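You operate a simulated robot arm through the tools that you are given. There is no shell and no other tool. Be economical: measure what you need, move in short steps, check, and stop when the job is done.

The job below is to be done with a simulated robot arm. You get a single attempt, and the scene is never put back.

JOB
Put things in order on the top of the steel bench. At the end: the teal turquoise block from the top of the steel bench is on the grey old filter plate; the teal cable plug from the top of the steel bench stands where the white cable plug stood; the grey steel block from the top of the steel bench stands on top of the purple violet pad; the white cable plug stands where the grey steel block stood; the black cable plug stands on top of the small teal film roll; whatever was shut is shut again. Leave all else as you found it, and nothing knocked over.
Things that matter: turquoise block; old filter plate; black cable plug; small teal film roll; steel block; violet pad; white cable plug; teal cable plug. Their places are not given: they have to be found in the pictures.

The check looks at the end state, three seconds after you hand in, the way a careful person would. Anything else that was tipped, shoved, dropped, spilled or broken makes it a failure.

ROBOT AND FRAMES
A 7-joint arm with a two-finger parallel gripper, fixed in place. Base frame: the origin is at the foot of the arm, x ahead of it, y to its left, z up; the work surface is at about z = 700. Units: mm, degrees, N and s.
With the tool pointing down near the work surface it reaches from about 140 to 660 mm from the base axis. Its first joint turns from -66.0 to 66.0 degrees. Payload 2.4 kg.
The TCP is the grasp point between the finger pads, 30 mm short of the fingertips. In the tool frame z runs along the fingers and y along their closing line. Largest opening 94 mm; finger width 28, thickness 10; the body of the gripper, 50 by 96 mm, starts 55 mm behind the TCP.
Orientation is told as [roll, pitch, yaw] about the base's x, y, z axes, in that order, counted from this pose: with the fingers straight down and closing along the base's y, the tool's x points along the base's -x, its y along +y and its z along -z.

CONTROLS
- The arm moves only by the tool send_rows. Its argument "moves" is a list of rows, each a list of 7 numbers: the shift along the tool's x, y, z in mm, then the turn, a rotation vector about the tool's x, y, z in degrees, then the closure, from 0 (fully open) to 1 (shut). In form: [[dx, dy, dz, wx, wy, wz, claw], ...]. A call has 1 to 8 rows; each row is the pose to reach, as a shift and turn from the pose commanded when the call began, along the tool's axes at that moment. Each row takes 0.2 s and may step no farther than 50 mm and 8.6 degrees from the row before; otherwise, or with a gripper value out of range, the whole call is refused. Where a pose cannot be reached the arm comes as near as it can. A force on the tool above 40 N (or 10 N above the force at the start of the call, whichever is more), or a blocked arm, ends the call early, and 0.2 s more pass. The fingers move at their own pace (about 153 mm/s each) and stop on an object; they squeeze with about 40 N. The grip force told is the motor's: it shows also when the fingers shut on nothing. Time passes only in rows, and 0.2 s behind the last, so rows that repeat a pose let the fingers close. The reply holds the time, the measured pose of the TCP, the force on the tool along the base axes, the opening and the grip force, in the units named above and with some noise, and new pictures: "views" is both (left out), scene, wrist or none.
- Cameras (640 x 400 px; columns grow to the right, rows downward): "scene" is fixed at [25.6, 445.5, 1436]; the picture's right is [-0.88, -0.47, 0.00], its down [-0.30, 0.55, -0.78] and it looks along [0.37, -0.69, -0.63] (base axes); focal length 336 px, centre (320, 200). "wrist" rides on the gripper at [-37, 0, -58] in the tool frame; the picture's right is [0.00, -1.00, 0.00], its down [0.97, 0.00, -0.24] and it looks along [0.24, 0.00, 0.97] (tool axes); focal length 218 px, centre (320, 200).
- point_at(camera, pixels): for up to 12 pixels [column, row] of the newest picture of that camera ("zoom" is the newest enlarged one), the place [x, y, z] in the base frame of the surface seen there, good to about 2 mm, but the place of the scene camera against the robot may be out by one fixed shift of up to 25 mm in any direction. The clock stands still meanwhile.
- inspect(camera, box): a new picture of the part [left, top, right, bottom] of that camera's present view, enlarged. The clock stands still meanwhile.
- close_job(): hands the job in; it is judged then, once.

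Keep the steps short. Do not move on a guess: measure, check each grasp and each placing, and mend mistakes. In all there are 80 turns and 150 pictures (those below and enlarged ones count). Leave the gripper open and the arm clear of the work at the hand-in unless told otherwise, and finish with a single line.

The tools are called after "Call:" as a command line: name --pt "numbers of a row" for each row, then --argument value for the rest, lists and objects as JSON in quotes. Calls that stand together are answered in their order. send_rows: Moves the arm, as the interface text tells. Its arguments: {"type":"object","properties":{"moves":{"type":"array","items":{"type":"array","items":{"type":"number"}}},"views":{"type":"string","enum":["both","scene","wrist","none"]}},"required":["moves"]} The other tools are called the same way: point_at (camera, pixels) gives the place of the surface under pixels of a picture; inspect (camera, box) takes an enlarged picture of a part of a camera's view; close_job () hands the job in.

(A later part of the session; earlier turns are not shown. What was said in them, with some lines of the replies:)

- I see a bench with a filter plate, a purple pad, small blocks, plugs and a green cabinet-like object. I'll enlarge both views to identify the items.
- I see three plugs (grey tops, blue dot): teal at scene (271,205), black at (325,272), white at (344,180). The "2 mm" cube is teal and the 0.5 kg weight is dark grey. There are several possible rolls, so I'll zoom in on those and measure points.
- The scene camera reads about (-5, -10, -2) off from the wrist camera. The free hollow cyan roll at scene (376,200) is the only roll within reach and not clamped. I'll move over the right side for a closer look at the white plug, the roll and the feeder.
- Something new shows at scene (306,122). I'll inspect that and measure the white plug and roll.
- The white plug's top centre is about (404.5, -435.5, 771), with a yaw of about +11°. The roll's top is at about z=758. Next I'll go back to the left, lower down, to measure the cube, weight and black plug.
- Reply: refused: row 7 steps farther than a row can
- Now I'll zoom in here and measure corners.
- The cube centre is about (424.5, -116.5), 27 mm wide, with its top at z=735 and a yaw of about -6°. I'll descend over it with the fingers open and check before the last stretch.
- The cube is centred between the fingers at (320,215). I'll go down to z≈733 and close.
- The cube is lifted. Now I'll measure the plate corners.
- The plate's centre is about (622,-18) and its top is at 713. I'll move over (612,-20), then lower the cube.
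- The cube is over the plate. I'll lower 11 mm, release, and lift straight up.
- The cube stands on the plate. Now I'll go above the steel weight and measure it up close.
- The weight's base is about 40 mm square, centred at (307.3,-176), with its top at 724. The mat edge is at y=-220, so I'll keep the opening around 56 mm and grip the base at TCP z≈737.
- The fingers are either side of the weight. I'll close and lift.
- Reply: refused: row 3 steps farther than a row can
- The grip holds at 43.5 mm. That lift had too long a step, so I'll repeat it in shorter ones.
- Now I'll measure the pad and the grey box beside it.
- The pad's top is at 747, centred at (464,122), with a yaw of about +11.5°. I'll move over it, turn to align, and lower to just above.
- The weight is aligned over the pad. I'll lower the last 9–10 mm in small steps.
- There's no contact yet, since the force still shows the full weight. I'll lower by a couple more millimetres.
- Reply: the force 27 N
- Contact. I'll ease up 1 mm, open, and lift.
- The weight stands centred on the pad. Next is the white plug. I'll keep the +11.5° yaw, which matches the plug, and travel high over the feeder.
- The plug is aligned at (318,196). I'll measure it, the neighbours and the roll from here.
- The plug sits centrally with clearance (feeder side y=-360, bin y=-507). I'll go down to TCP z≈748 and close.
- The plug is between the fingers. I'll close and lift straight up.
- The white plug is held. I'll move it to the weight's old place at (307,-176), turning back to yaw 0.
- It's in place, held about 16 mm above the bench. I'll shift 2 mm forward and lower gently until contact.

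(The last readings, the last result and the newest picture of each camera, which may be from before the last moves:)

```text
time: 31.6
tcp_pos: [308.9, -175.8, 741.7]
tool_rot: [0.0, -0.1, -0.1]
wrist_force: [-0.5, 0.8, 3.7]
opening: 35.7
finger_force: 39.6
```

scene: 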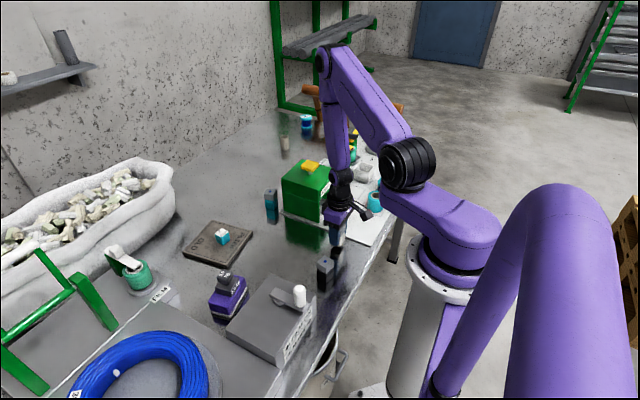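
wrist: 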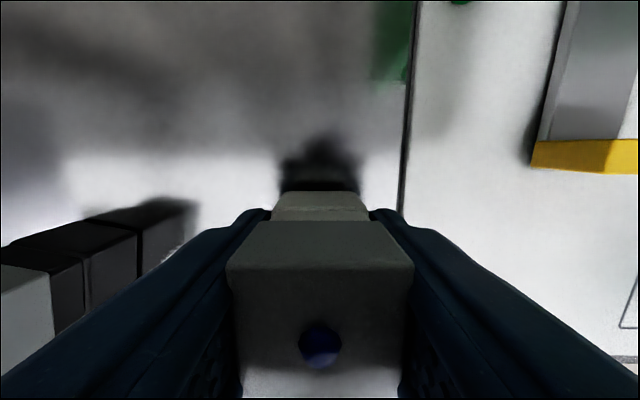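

Contact (+4 N). I'll open partway and lift straight up.

Call:
send_rows --pt "0 0 0 0 0 0 0.42" --pt "0 0 0 0 0 0 0.42" --pt "0 0 -35 0 0 0 0.42" --pt "0 0 -75 0 0 0 0.42" --pt "0 0 -120 0 0 0 0.42" --pt "0 0 -165 0 0 0 0.42" --pt "-30 0 -190 0 0 0 0.3"

```text
time: 33.2
tcp_pos: [339.2, -176.7, 931.1]
tool_rot: [0.0, -0.1, -0.1]
wrist_force: [-0.7, -0.2, 0.0]
opening: 65.8
finger_force: 0.0
```

scene: 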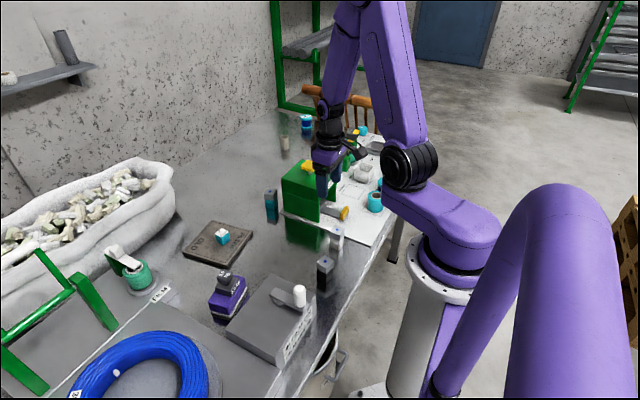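
wrist: 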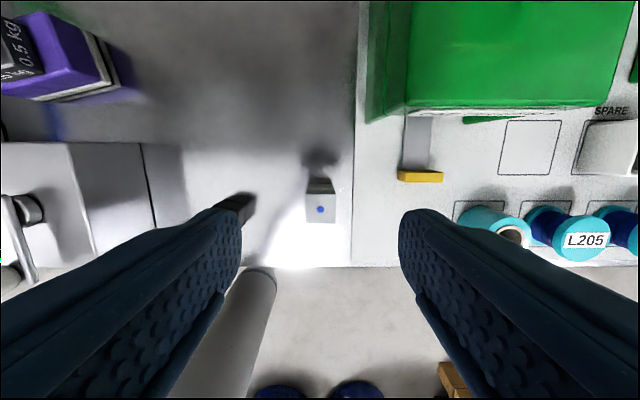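

The white plug stands upright. Now I'll check its place and move over the teal plug.

Call:
point_at --camera "wrist" --pixels '[[320, 210], [307, 194], [334, 194], [307, 222], [334, 222]]'

Call:
send_rows --pt "-45 0 -10 0 0 0 0.3" --pt "-90 0 -10 0 0 0 0.3" --pt "-135 -10 -10 0 0 0 0.3" --pt "-180 -20 -10 0 0 0 0.3" --pt "-220 -35 -10 0 0 0 0.3" --pt "-240 -50 0 0 0 0 0.3" --pt "-240 -50 20 0 0 0 0.3"

```text
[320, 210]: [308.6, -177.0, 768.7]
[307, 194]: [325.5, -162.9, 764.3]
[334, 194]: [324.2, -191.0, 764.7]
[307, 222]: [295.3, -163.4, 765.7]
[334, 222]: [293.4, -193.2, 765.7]
```

```text
time: 34.8
tcp_pos: [579.3, -226.4, 911.9]
tool_rot: [0.0, -0.2, -0.1]
wrist_force: [0.0, -0.2, -0.1]
opening: 65.9
finger_force: 0.0
```

scene: 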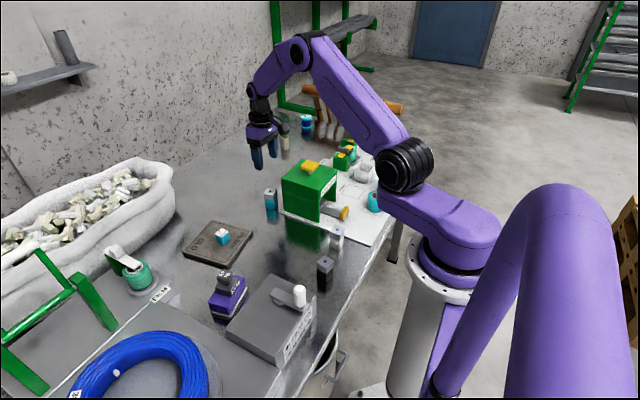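
wrist: 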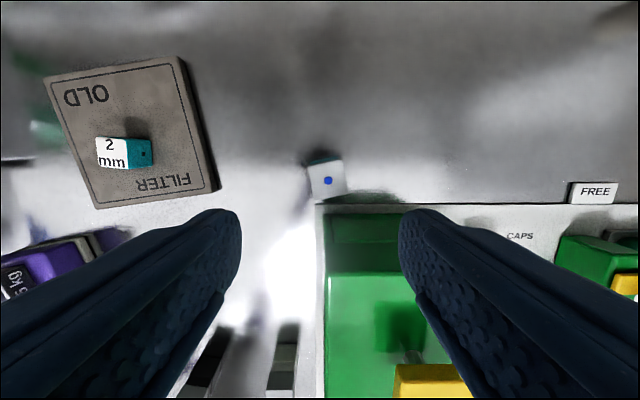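

Call:
inspect --camera "wrist" --box '[270, 130, 430, 290]'

Call:
point_at --camera "wrist" --pixels '[[310, 166], [339, 160], [343, 192], [317, 196], [328, 181], [330, 274], [330, 225], [400, 225], [360, 203], [330, 157], [420, 215]]'

```text
2.50 times, centred on (350, 210) of wrist
```

zoom: 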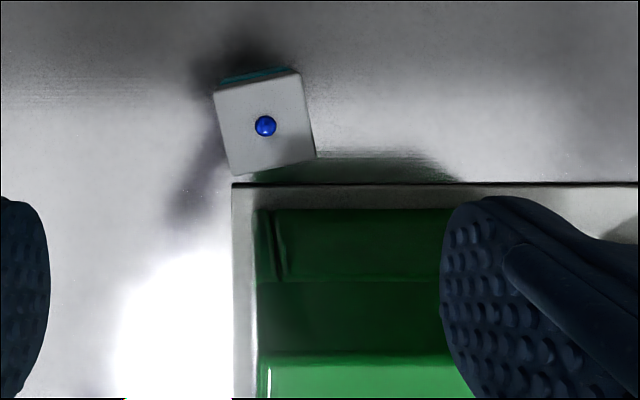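

```text
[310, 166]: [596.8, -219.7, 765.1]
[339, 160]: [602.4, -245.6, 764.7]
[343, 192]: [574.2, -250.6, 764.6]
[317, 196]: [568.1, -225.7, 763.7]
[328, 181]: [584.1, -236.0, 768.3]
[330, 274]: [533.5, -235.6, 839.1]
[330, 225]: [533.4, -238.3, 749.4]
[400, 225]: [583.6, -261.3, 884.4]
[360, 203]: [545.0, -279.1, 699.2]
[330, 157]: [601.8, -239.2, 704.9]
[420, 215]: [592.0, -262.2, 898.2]
```

The teal plug is centred at (585.3,-235.4) with a yaw of about +12° and its top at 765. The feeder's back is at x=533, so there's clearance. I'll align and descend.

Call:
send_rows --pt "-6 -9 0 0 0 -6 0.3" --pt "-6 -9 40 0 0 -12 0.3" --pt "-6 -9 80 0 0 -12 0.3" --pt "-6 -9 110 0 0 -12 0.3" --pt "-6 -9 110 0 0 -12 0.3"

```text
time: 36.0
tcp_pos: [586.3, -236.7, 802.5]
tool_rot: [0.0, 0.0, 12.0]
wrist_force: [0.1, 0.2, 0.4]
opening: 65.9
finger_force: 0.1
```

scene: 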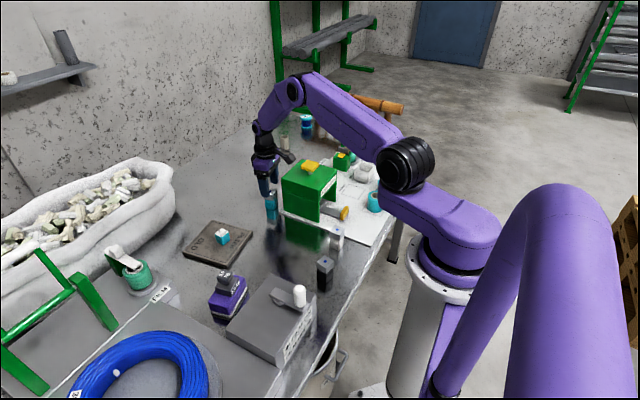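
wrist: 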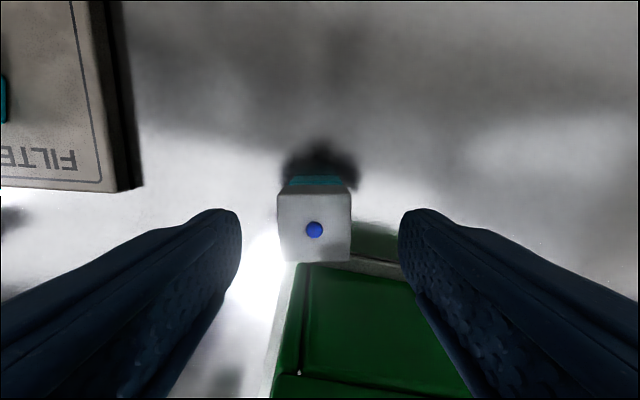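

The plug is well centred. I'll descend 60 mm and close.

Call:
send_rows --pt "0 1 30 0 0 0 0.35" --pt "0 1 60 0 0 0 0.35" --pt "0 1 60 0 0 0 0.35" --pt "0 1 60 0 0 0 1" --pt "0 1 60 0 0 0 1" --pt "0 1 60 0 0 0 1" --views "wrist"

```text
time: 36.7
tcp_pos: [585.8, -235.8, 745.2]
tool_rot: [0.1, 0.1, 11.8]
wrist_force: [-2.6, 0.5, 6.8]
opening: 61.1
finger_force: 0.0
stopped in row 3: the force on the tool passed its limit (the readings are from after the stop); the commanded pose is now the measured one
```

wrist: 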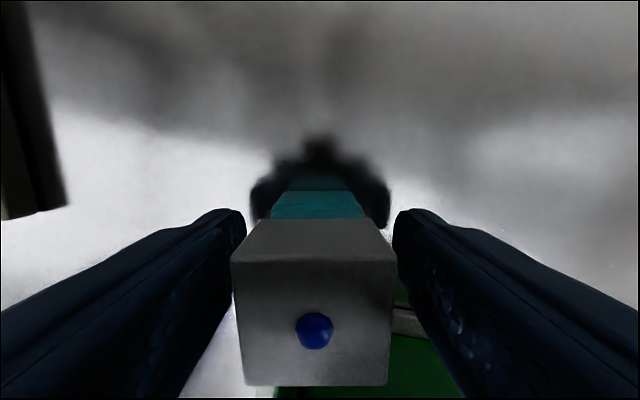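

The descent stopped at z=745 on contact. I'll look at what touched before doing more.

Call:
inspect --camera "scene" --box '[220, 100, 380, 240]'

```text
2.86 times, centred on (300, 170) of scene
```

zoom: 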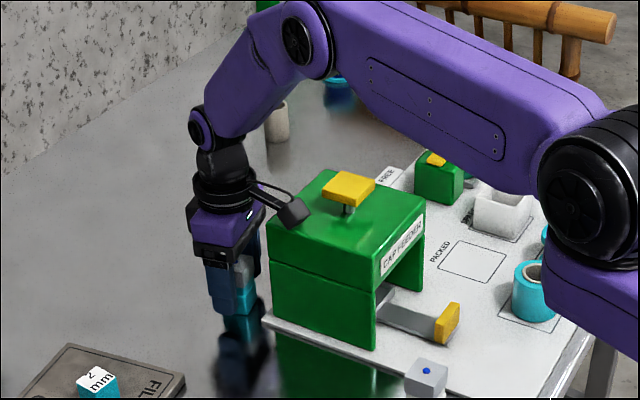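

A box on the wrist's near side came to rest on the feeder's top edge. I'll rise 4 mm to relieve that, then close on the plug there.

Call:
send_rows --pt "0 0 -4 0 0 0 0.35" --pt "0 0 -4 0 0 0 0.35" --views "none"

Call:
send_rows --pt "0 0 0 0 0 0 1" --pt "0 0 0 0 0 0 1" --pt "0 0 0 0 0 0 1" --views "wrist"

Call:
inspect --camera "scene" --box '[220, 100, 380, 240]'

```text
time: 37.3
tcp_pos: [585.4, -235.5, 749.8]
tool_rot: [0.1, 0.1, 11.8]
wrist_force: [0.4, 0.3, 0.6]
opening: 61.0
finger_force: 0.1
```

```text
time: 38.1
tcp_pos: [585.7, -236.5, 749.5]
tool_rot: [0.1, 0.1, 11.8]
wrist_force: [-0.9, 0.3, -0.2]
opening: 35.4
finger_force: 40.2
```

wrist: 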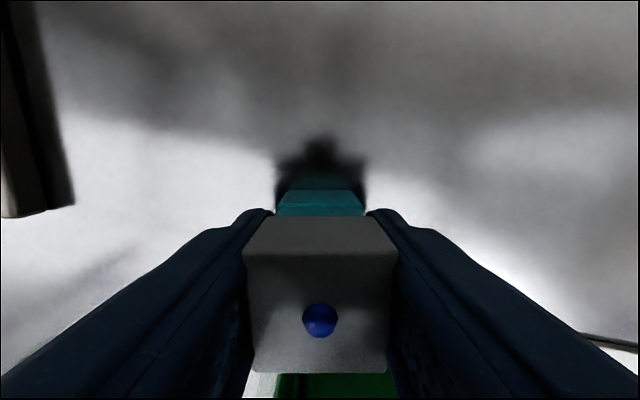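

```text
2.86 times, centred on (300, 170) of scene
```

zoom: 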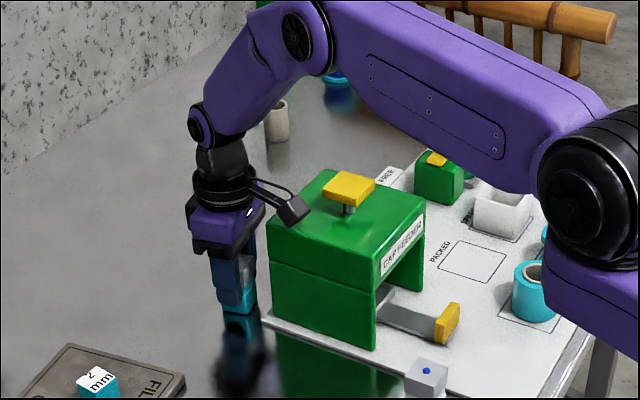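

The feeder hasn't moved and the teal plug is gripped. I'll lift straight up high.

Call:
send_rows --pt "0 0 -25 0 0 0 1" --pt "0 0 -70 0 0 0 1" --pt "0 0 -115 0 0 0 1" --pt "0 0 -160 0 0 0 1" --pt "0 0 -205 0 0 0 1" --pt "0 0 -215 0 0 0 1"

```text
time: 39.5
tcp_pos: [588.0, -237.6, 966.2]
tool_rot: [0.1, 0.2, 11.7]
wrist_force: [0.2, 0.4, -0.2]
opening: 35.6
finger_force: 39.6
```

scene: 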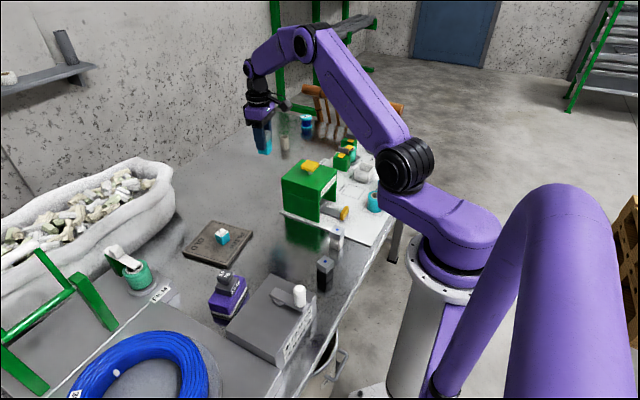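
wrist: 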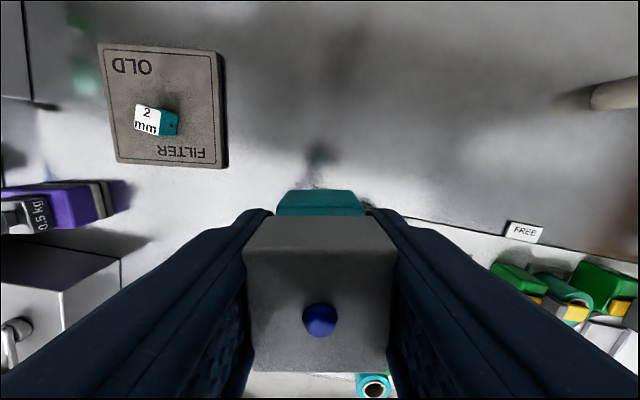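

Now I'll travel to (404.8,-435.5) and begin the descent.

Call:
send_rows --pt "36.6 -26 0 0 0 0 1" --pt "73.2 -52 0 0 0 0 1" --pt "109.9 -78 0 0 0 0 1" --pt "146.5 -104 0 0 0 0 1" --pt "183 -130 0 0 0 0 1" --pt "219.7 -156.4 0 0 0 0 1" --pt "219.7 -156.4 45 0 0 0 1" --pt "219.7 -156.4 90 0 0 0 1"

```text
time: 41.3
tcp_pos: [401.9, -435.5, 872.8]
tool_rot: [0.0, 0.0, 11.8]
wrist_force: [0.0, -0.3, -0.7]
opening: 35.3
finger_force: 39.9
```

scene: 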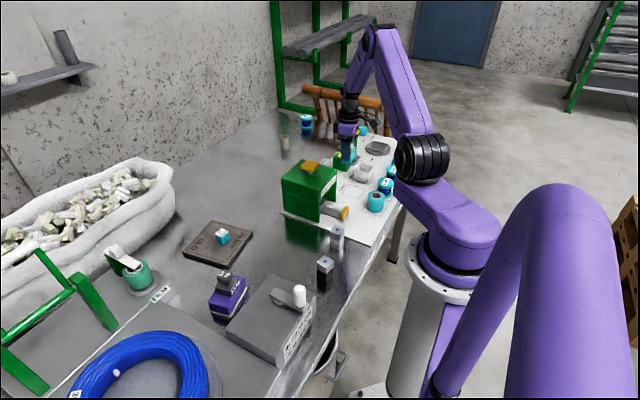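
wrist: 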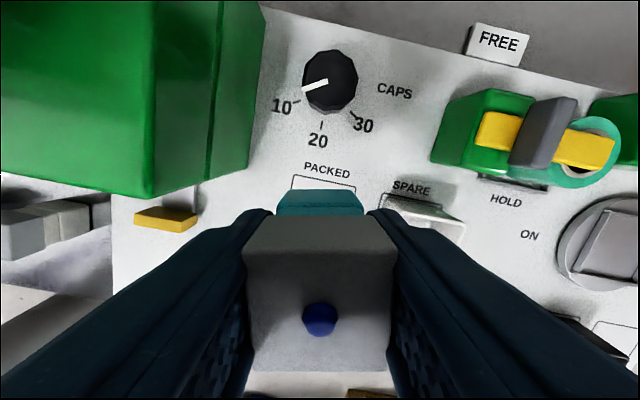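

I read x=401.9, so I'll correct by 2.5 mm and lower to near contact (expected at TCP z≈755).

Call:
send_rows --pt "-2.5 -0.5 40 0 0 0 1" --pt "-2.5 -0.5 80 0 0 0 1" --pt "-2.5 -0.5 105 0 0 0 1" --pt "-2.5 -0.5 112 0 0 0 1" --pt "-2.5 -0.5 112 0 0 0 1"

```text
time: 42.5
tcp_pos: [404.5, -433.1, 763.2]
tool_rot: [0.1, 0.2, 11.7]
wrist_force: [0.2, 0.1, -0.9]
opening: 35.5
finger_force: 40.0
```

scene: 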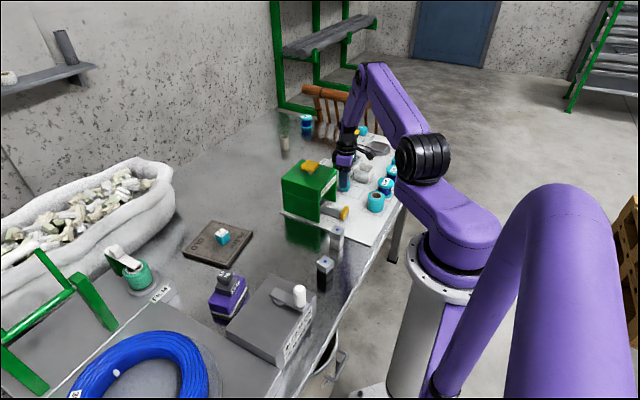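
wrist: 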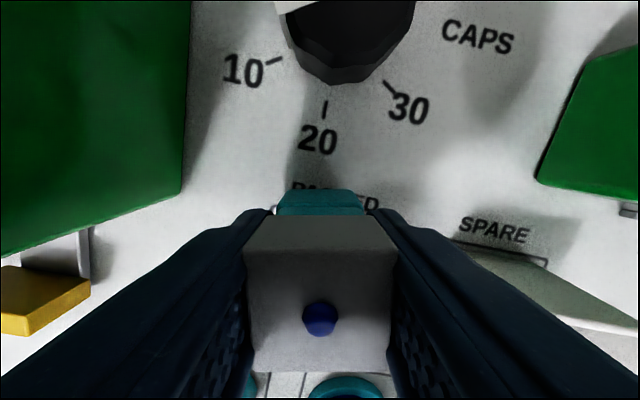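

Call:
send_rows --pt "0 -0.5 3 0 0 0 1" --pt "0 -0.5 6 0 0 0 1" --pt "0 -0.5 7 0 0 0 1" --pt "0 -0.5 7 0 0 0 1" --views "none"

```text
time: 43.5
tcp_pos: [406.3, -434.7, 755.2]
tool_rot: [0.1, 0.0, 11.7]
wrist_force: [-0.2, -0.7, -0.9]
opening: 35.6
finger_force: 40.8
```

Call:
send_rows --pt "0 0 0.7 0 0 0 1" --pt "0 0 1.3 0 0 0 1" --pt "0 0 1.3 0 0 0 1" --views "none"

```text
time: 44.3
tcp_pos: [405.5, -434.2, 755.3]
tool_rot: [0.0, 0.1, 11.8]
wrist_force: [-3.9, 2.6, 15.3]
opening: 35.3
finger_force: 39.8
```

Contact (15 N). I'll ease up, open to about 60 mm, and lift.

Call:
send_rows --pt "0 0 -0.7 0 0 0 1" --pt "0 0 -0.7 0 0 0 0.38" --pt "0 0 -0.7 0 0 0 0.38" --pt "0 0 -30 0 0 0 0.38" --pt "0 0 -70 0 0 0 0.38" --pt "0 0 -115 0 0 0 0.38" --pt "0 0 -160 0 0 0 0.38" --pt "0 0 -200 0 0 0 0.3"

```text
time: 46.1
tcp_pos: [405.5, -434.7, 953.3]
tool_rot: [0.1, 0.1, 11.8]
wrist_force: [0.0, -0.5, -1.0]
opening: 65.8
finger_force: 0.0
```

scene: 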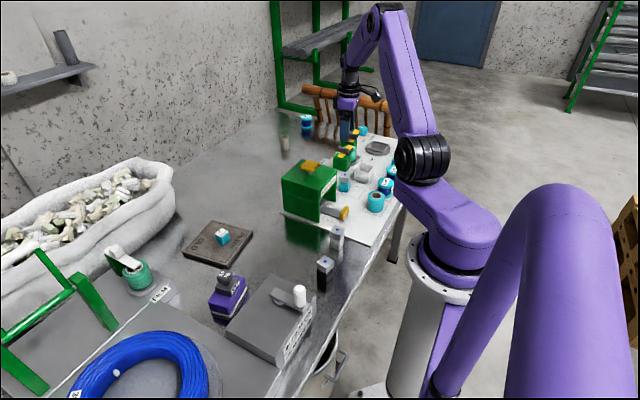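
wrist: 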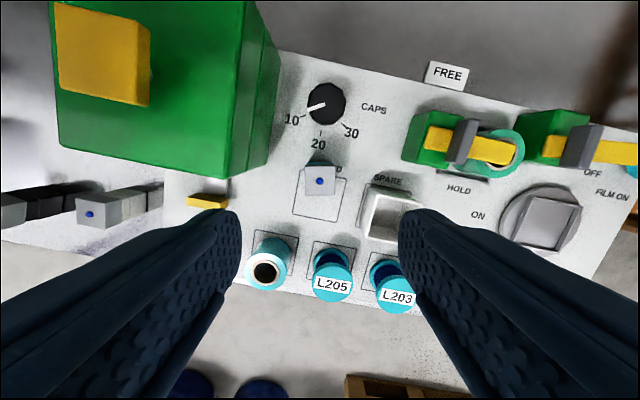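

The teal plug stands where the white one was. I'll check its place and measure the roll's rim precisely.

Call:
inspect --camera "wrist" --box '[235, 225, 315, 305]'

Call:
point_at --camera "wrist" --pixels '[[319, 181], [266, 257], [266, 288], [246, 272], [285, 272], [258, 272], [273, 272], [265, 265], [265, 280], [280, 258], [253, 284]]'

```text
5.00 times, centred on (275, 265) of wrist
```

zoom: 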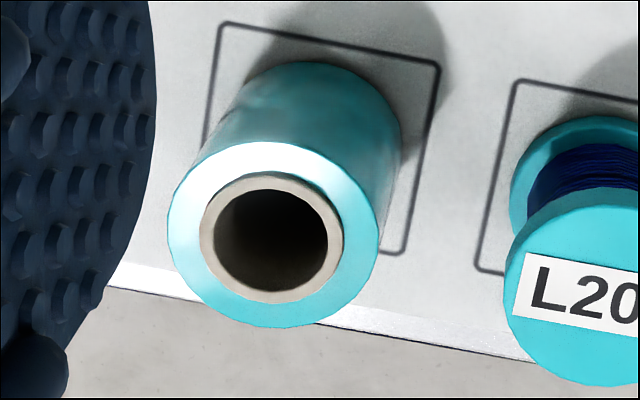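

```text
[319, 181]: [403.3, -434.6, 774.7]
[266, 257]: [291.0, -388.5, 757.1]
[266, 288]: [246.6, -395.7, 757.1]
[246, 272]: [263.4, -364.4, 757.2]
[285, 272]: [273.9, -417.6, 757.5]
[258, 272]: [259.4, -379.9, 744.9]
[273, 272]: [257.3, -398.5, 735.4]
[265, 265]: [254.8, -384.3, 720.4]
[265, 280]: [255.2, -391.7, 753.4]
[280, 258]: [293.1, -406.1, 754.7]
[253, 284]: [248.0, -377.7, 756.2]
```

Call:
point_at --camera "zoom" --pixels '[[172, 235], [376, 235], [274, 147], [274, 322], [203, 232], [340, 237], [270, 176], [272, 300], [216, 235], [326, 238], [270, 192], [272, 290]]'

```text
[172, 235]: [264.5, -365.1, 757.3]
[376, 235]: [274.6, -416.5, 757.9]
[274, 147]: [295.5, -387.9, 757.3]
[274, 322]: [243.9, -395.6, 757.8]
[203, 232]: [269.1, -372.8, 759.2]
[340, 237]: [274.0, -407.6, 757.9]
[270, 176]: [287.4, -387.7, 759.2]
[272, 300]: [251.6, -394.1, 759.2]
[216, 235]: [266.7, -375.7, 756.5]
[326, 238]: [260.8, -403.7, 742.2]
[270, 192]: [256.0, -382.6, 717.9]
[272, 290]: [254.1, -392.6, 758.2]
```

The roll's centre is (269.8,-391) with its core top at 759; the core is 36 mm across with a hole of about 28 mm. The plug's foot is about 30 mm square, so it can bridge the hole if centred. Next I'll travel to the black plug.

Call:
send_rows --pt "3 47 0 0 0 0 0.3" --pt "6 94 0 0 0 0 0.3" --pt "9 141 0 0 0 0 0.3" --pt "12 188 0 0 0 0 0.3" --pt "15 236 0 0 0 0 0.3" --pt "17 283 0 0 0 0 0.3" --pt "20 330 0 0 0 0 0.3" --pt "23 378 10 0 0 0 0.3" --views "wrist"

Call:
inspect --camera "wrist" --box '[240, 130, 420, 290]'

```text
time: 47.9
tcp_pos: [308.2, -66.9, 944.9]
tool_rot: [0.2, 0.2, 12.3]
wrist_force: [-3.0, -4.0, -1.0]
opening: 65.5
finger_force: 0.1
```

wrist: 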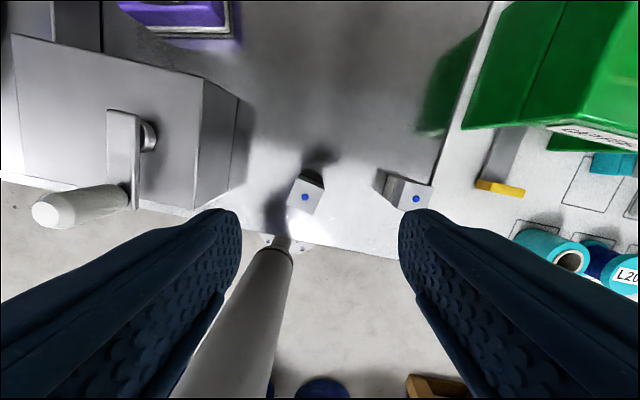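

```text
2.50 times, centred on (330, 210) of wrist
```

zoom: 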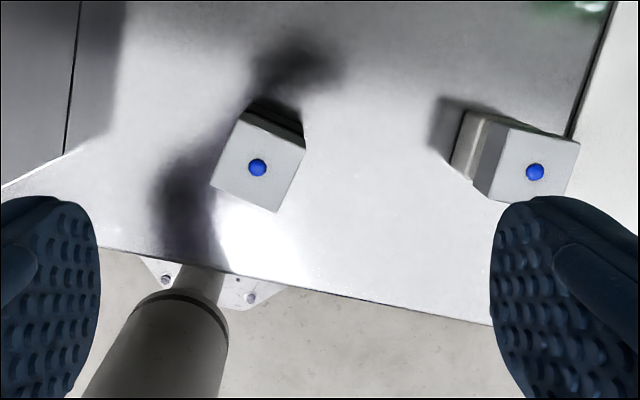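

Call:
point_at --camera "zoom" --pixels '[[242, 123], [303, 150], [276, 209], [214, 184], [257, 167], [290, 125], [497, 132], [572, 145], [535, 171]]'

Call:
point_at --camera "wrist" --pixels '[[236, 100], [228, 185], [200, 120], [195, 200], [215, 150]]'

```text
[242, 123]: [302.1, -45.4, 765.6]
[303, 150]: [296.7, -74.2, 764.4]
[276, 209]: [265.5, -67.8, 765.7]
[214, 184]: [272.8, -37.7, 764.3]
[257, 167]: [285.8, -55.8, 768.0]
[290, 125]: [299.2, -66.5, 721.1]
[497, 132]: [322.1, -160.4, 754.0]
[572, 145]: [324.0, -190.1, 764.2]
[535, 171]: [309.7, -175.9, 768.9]
```

```text
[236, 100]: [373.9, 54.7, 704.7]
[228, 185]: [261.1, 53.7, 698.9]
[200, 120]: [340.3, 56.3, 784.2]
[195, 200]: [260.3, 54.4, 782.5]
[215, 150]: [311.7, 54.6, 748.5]
```

The black plug is centred at (284.3,-56.3) with a yaw of about -12.5° and its top at 765. I'll turn to match it and descend to z≈800 first.

Call:
send_rows --pt "9 9 10 0 0 8 0.3" --pt "18 17 30 0 0 16 0.3" --pt "18 17 70 0 0 24.3 0.3" --pt "18 17 110 0 0 24.3 0.3" --pt "18 17 144 0 0 24.3 0.3" --pt "18 17 144 0 0 24.3 0.3"

```text
time: 49.3
tcp_pos: [285.1, -55.6, 801.1]
tool_rot: [0.0, 0.2, -12.4]
wrist_force: [0.3, -0.1, -0.3]
opening: 65.7
finger_force: 0.2
```

scene: 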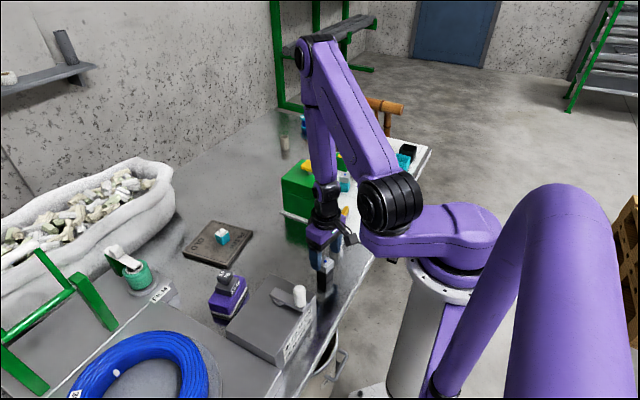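
wrist: 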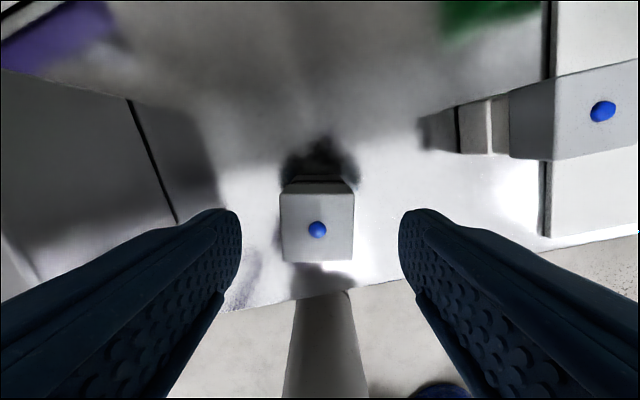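

The black plug is centred. I'll descend to z≈742 and close.

Call:
send_rows --pt "0 0 30 0 0 0 0.35" --pt "0 0 57 0 0 0 0.35" --pt "0 0 57 0 0 0 1" --pt "0 0 57 0 0 0 1" --pt "0 0 57 0 0 0 1" --views "wrist"

Call:
send_rows --pt "0 0 -30 0 0 0 1" --pt "0 0 -75 0 0 0 1" --pt "0 0 -120 0 0 0 1" --pt "0 0 -165 0 0 0 1" --pt "0 0 -200 0 0 0 1"

```text
time: 50.5
tcp_pos: [285.5, -56.3, 743.5]
tool_rot: [0.0, 0.1, -12.5]
wrist_force: [-1.4, 0.2, 4.0]
opening: 35.7
finger_force: 39.4
```

wrist: 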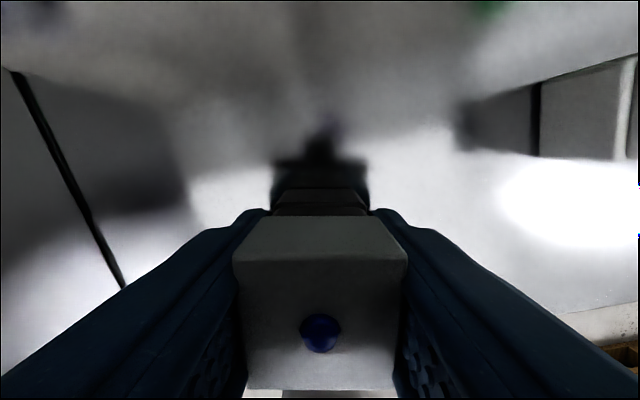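

```text
time: 51.7
tcp_pos: [286.9, -56.1, 943.8]
tool_rot: [0.0, 0.3, -12.5]
wrist_force: [-0.4, -0.5, -0.4]
opening: 35.3
finger_force: 40.1
```

scene: 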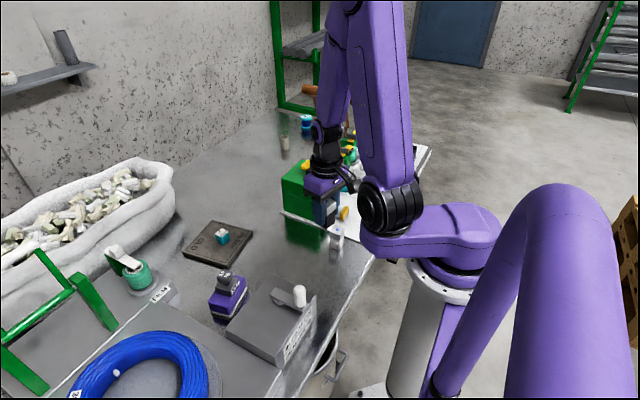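
wrist: 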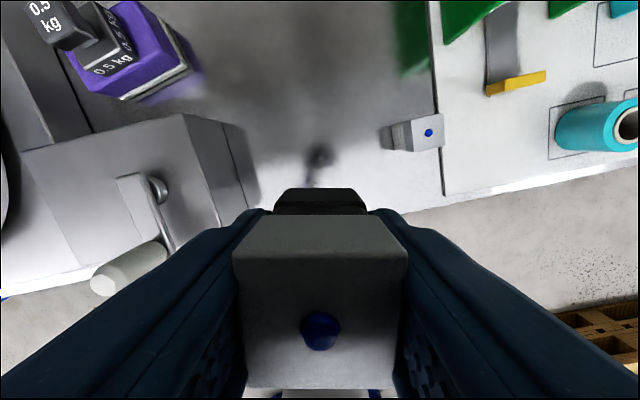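

The black plug is held. I'll travel high to the roll at (270.5,-391), turning to yaw 0.

Call:
send_rows --pt "-8.2 -47.2 0 0 0 -2 1" --pt "-16.5 -94.3 0 0 0 -4 1" --pt "-24.7 -141.5 0 0 0 -6 1" --pt "-33 -188.7 0 0 0 -8 1" --pt "-41.2 -235.9 0 0 0 -10 1" --pt "-49.5 -283 0 0 0 -12.5 1" --pt "-57.7 -330.2 0 0 0 -12.5 1" --pt "-57.7 -330.2 40 0 0 -12.5 1" --views "none"

Call:
send_rows --pt "0 0 40 0 0 0 1" --pt "0 0 70 0 0 0 1" --pt "0 0 70 0 0 0 1" --pt "0 0 70 0 0 0 1"

```text
time: 53.5
tcp_pos: [270.9, -391.9, 904.2]
tool_rot: [0.0, 0.2, -0.1]
wrist_force: [0.1, -0.1, -0.8]
opening: 35.5
finger_force: 39.9
```

```text
time: 54.5
tcp_pos: [269.4, -389.8, 834.8]
tool_rot: [-0.1, 0.1, 0.0]
wrist_force: [0.8, -0.6, -1.1]
opening: 35.5
finger_force: 39.9
```

scene: 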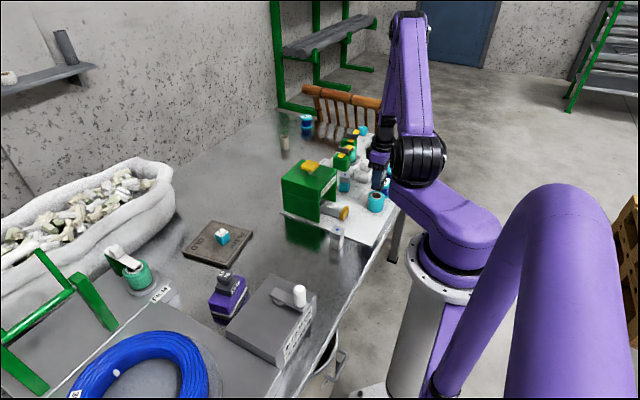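
wrist: 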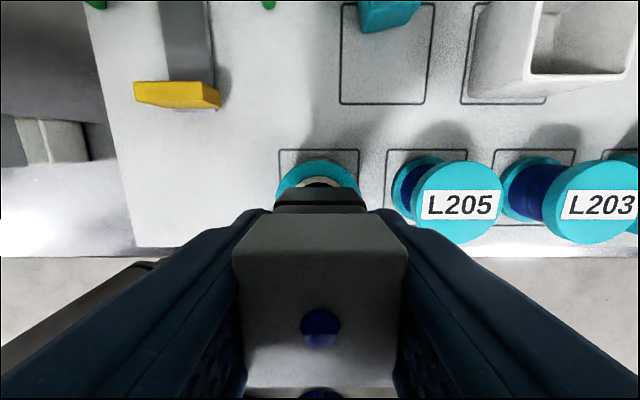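

The roll's rim spans columns 277–362, symmetric about the plug at 320. I'll lower to just above it and look.

Call:
send_rows --pt "0 0 12 0 0 0 1" --pt "0 0 22 0 0 0 1" --pt "0 0 27 0 0 0 1" --pt "0 0 27 0 0 0 1"

Call:
inspect --camera "scene" --box '[330, 150, 430, 220]'

Call:
inspect --camera "wrist" --box '[250, 120, 390, 220]'

```text
time: 55.5
tcp_pos: [270.3, -391.0, 807.8]
tool_rot: [0.0, 0.1, 0.0]
wrist_force: [-0.8, -0.2, -0.8]
opening: 35.2
finger_force: 40.1
```

scene: 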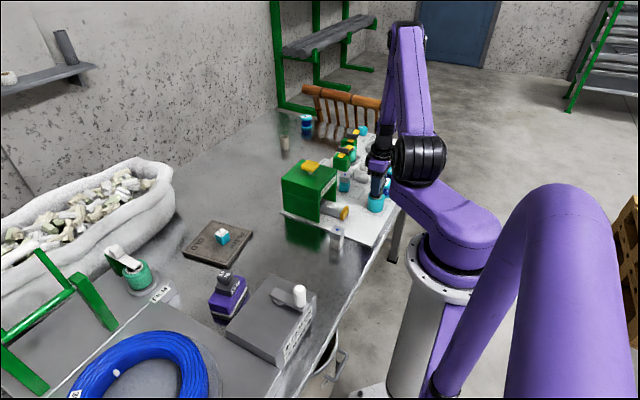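
wrist: 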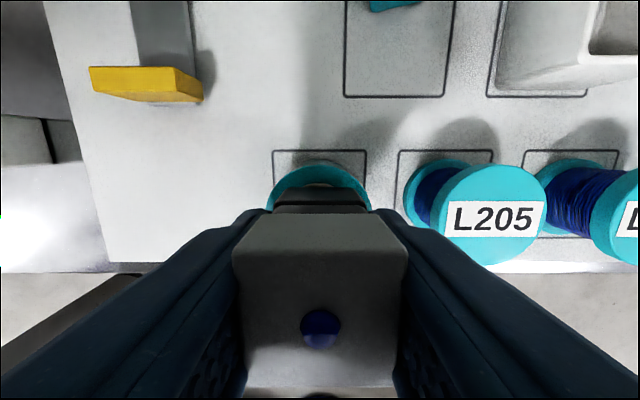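

```text
5.71 times, centred on (380, 185) of scene
```

zoom: 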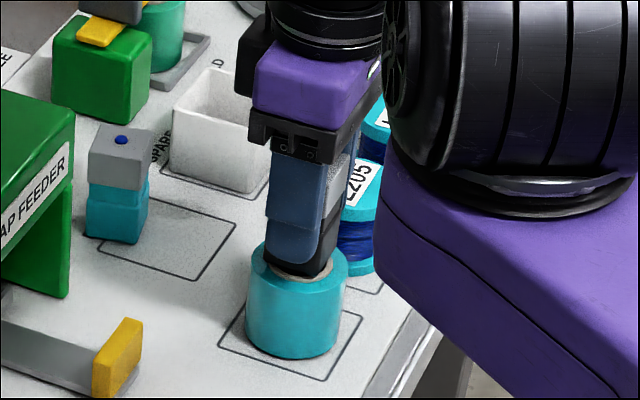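

```text
4.00 times, centred on (320, 170) of wrist
```

zoom: 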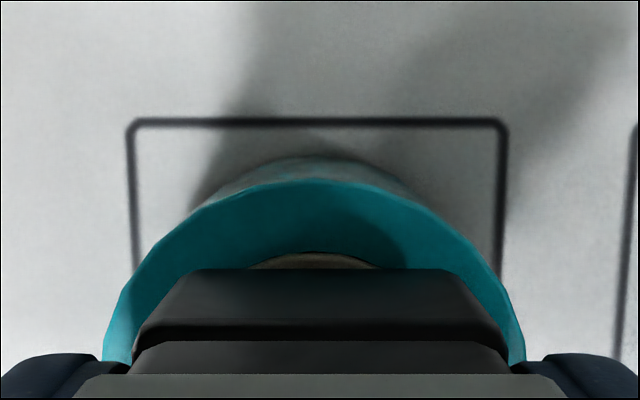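

Call:
point_at --camera "zoom" --pixels '[[320, 188], [320, 260], [320, 275], [320, 320], [320, 350], [110, 350], [515, 350], [150, 320], [480, 320]]'

```text
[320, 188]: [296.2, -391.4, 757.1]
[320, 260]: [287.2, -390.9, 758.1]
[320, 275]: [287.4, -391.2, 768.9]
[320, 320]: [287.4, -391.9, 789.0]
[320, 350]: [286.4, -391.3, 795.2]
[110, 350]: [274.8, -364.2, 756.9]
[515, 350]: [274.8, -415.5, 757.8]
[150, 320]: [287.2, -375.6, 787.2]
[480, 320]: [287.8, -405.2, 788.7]
```

The plug's front face is at x≈287.4, giving a centre of about 272.3. The roll's centre is about 270, so I'll shift 2 mm back and lower to contact.

Call:
send_rows --pt "2 0 0 0 0 0 1" --pt "2 0 2 0 0 0 1" --pt "2 0 3 0 0 0 1" --pt "2 0 3 0 0 0 1" --views "none"

```text
time: 56.5
tcp_pos: [269.0, -390.2, 803.2]
tool_rot: [0.0, 0.1, 0.0]
wrist_force: [-0.9, 3.4, 12.8]
opening: 35.4
finger_force: 39.9
```

Contact at 12.8 N. I'll ease up slightly, open, and look before rising.

Call:
send_rows --pt "0 0 -0.5 0 0 0 1" --pt "0 0 -0.5 0 0 0 0.85" --pt "0 0 -0.5 0 0 0 0.4" --pt "0 0 -0.5 0 0 0 0.4" --views "wrist"

Call:
inspect --camera "scene" --box '[330, 150, 430, 220]'

```text
time: 57.5
tcp_pos: [267.8, -390.7, 805.9]
tool_rot: [0.0, 0.1, 0.0]
wrist_force: [0.8, -0.2, 0.1]
opening: 56.4
finger_force: 0.1
```

wrist: 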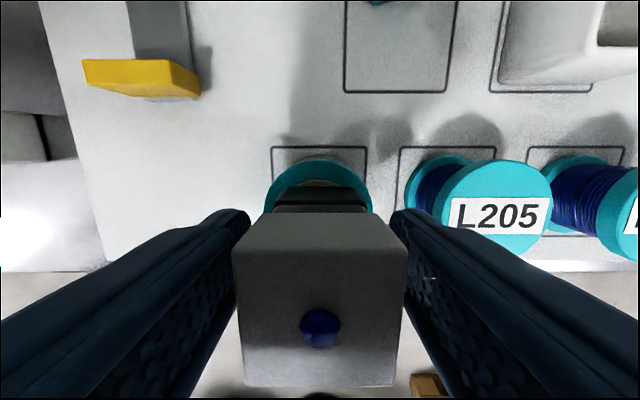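

```text
5.71 times, centred on (380, 185) of scene
```

zoom: 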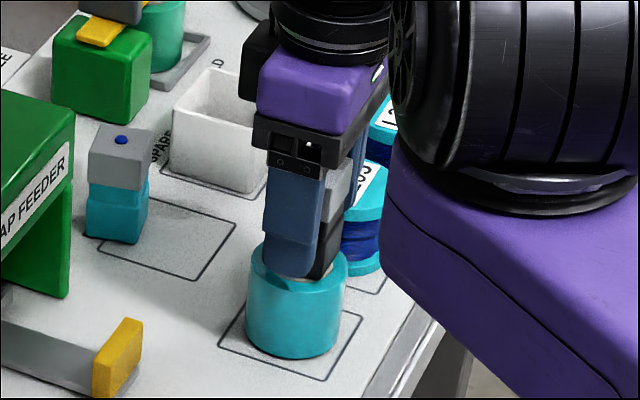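

The plug stands freely on the roll. I'll rise straight up and move clear.

Call:
send_rows --pt "0 0 -30 0 0 0 0.4" --pt "0 0 -70 0 0 0 0.4" --pt "0 0 -110 0 0 0 0.4" --pt "0 0 -150 0 0 0 0.3" --pt "0 40 -175 0 0 0 0.2" --pt "-10 85 -190 0 0 0 0.1" --pt "-20 130 -200 0 0 0 0" --pt "-20 130 -200 0 0 0 0"

Call:
inspect --camera "scene" --box '[300, 130, 430, 220]'

Call:
inspect --camera "scene" --box '[180, 160, 360, 320]'

```text
time: 59.3
tcp_pos: [288.4, -259.5, 1004.6]
tool_rot: [0.1, 0.2, 0.0]
wrist_force: [-0.1, 0.5, 0.5]
opening: 93.6
finger_force: 0.0
```

scene: 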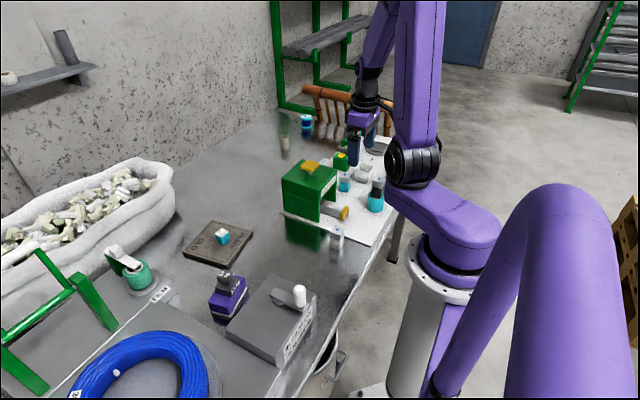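
wrist: 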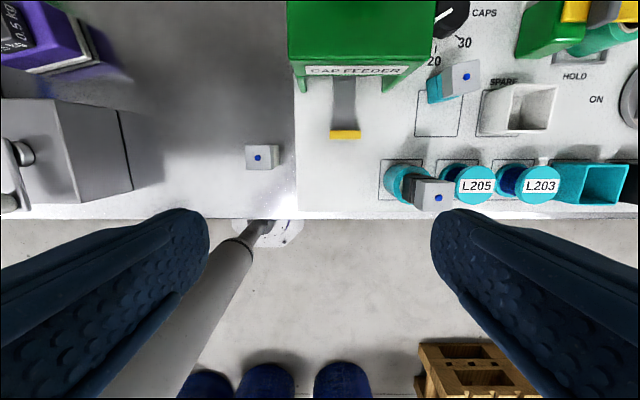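

```text
4.44 times, centred on (365, 175) of scene
```

zoom: 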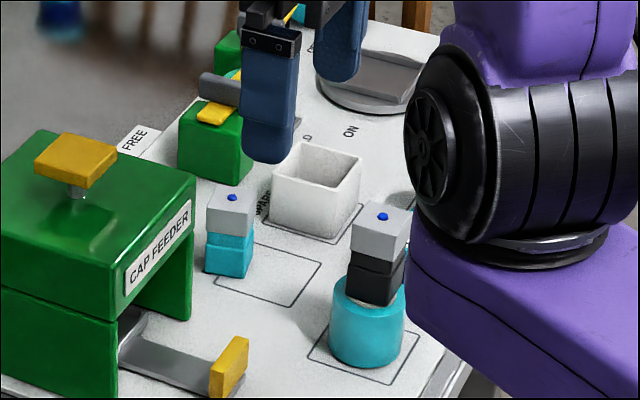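

```text
2.50 times, centred on (270, 240) of scene
```

zoom: 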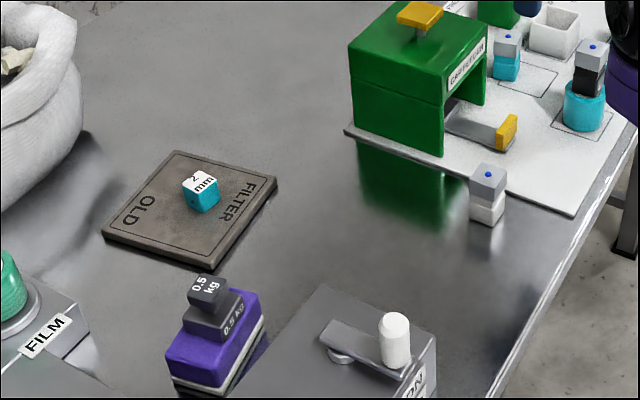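

Everything stands upright. I'll do a last check that the feeder hasn't shifted from where it was at the start.

Call:
point_at --camera "scene" --pixels '[[310, 167], [228, 305], [345, 176], [376, 180], [376, 205]]'

```text
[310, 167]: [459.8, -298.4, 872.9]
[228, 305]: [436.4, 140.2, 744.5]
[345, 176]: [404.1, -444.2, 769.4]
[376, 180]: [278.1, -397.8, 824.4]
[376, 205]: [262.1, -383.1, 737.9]
```

The feeder reads the same as at the start, all five placements are done, and the gripper is open and clear. Handing in.

Call:
close_job

```text
The job is handed in.
```

All five items were placed as asked and were standing upright when I handed in; I took the free cyan roll on the mat as the small teal film roll, nothing shut was opened, and the wrist briefly rested on the cap feeder, which reads as unmoved.
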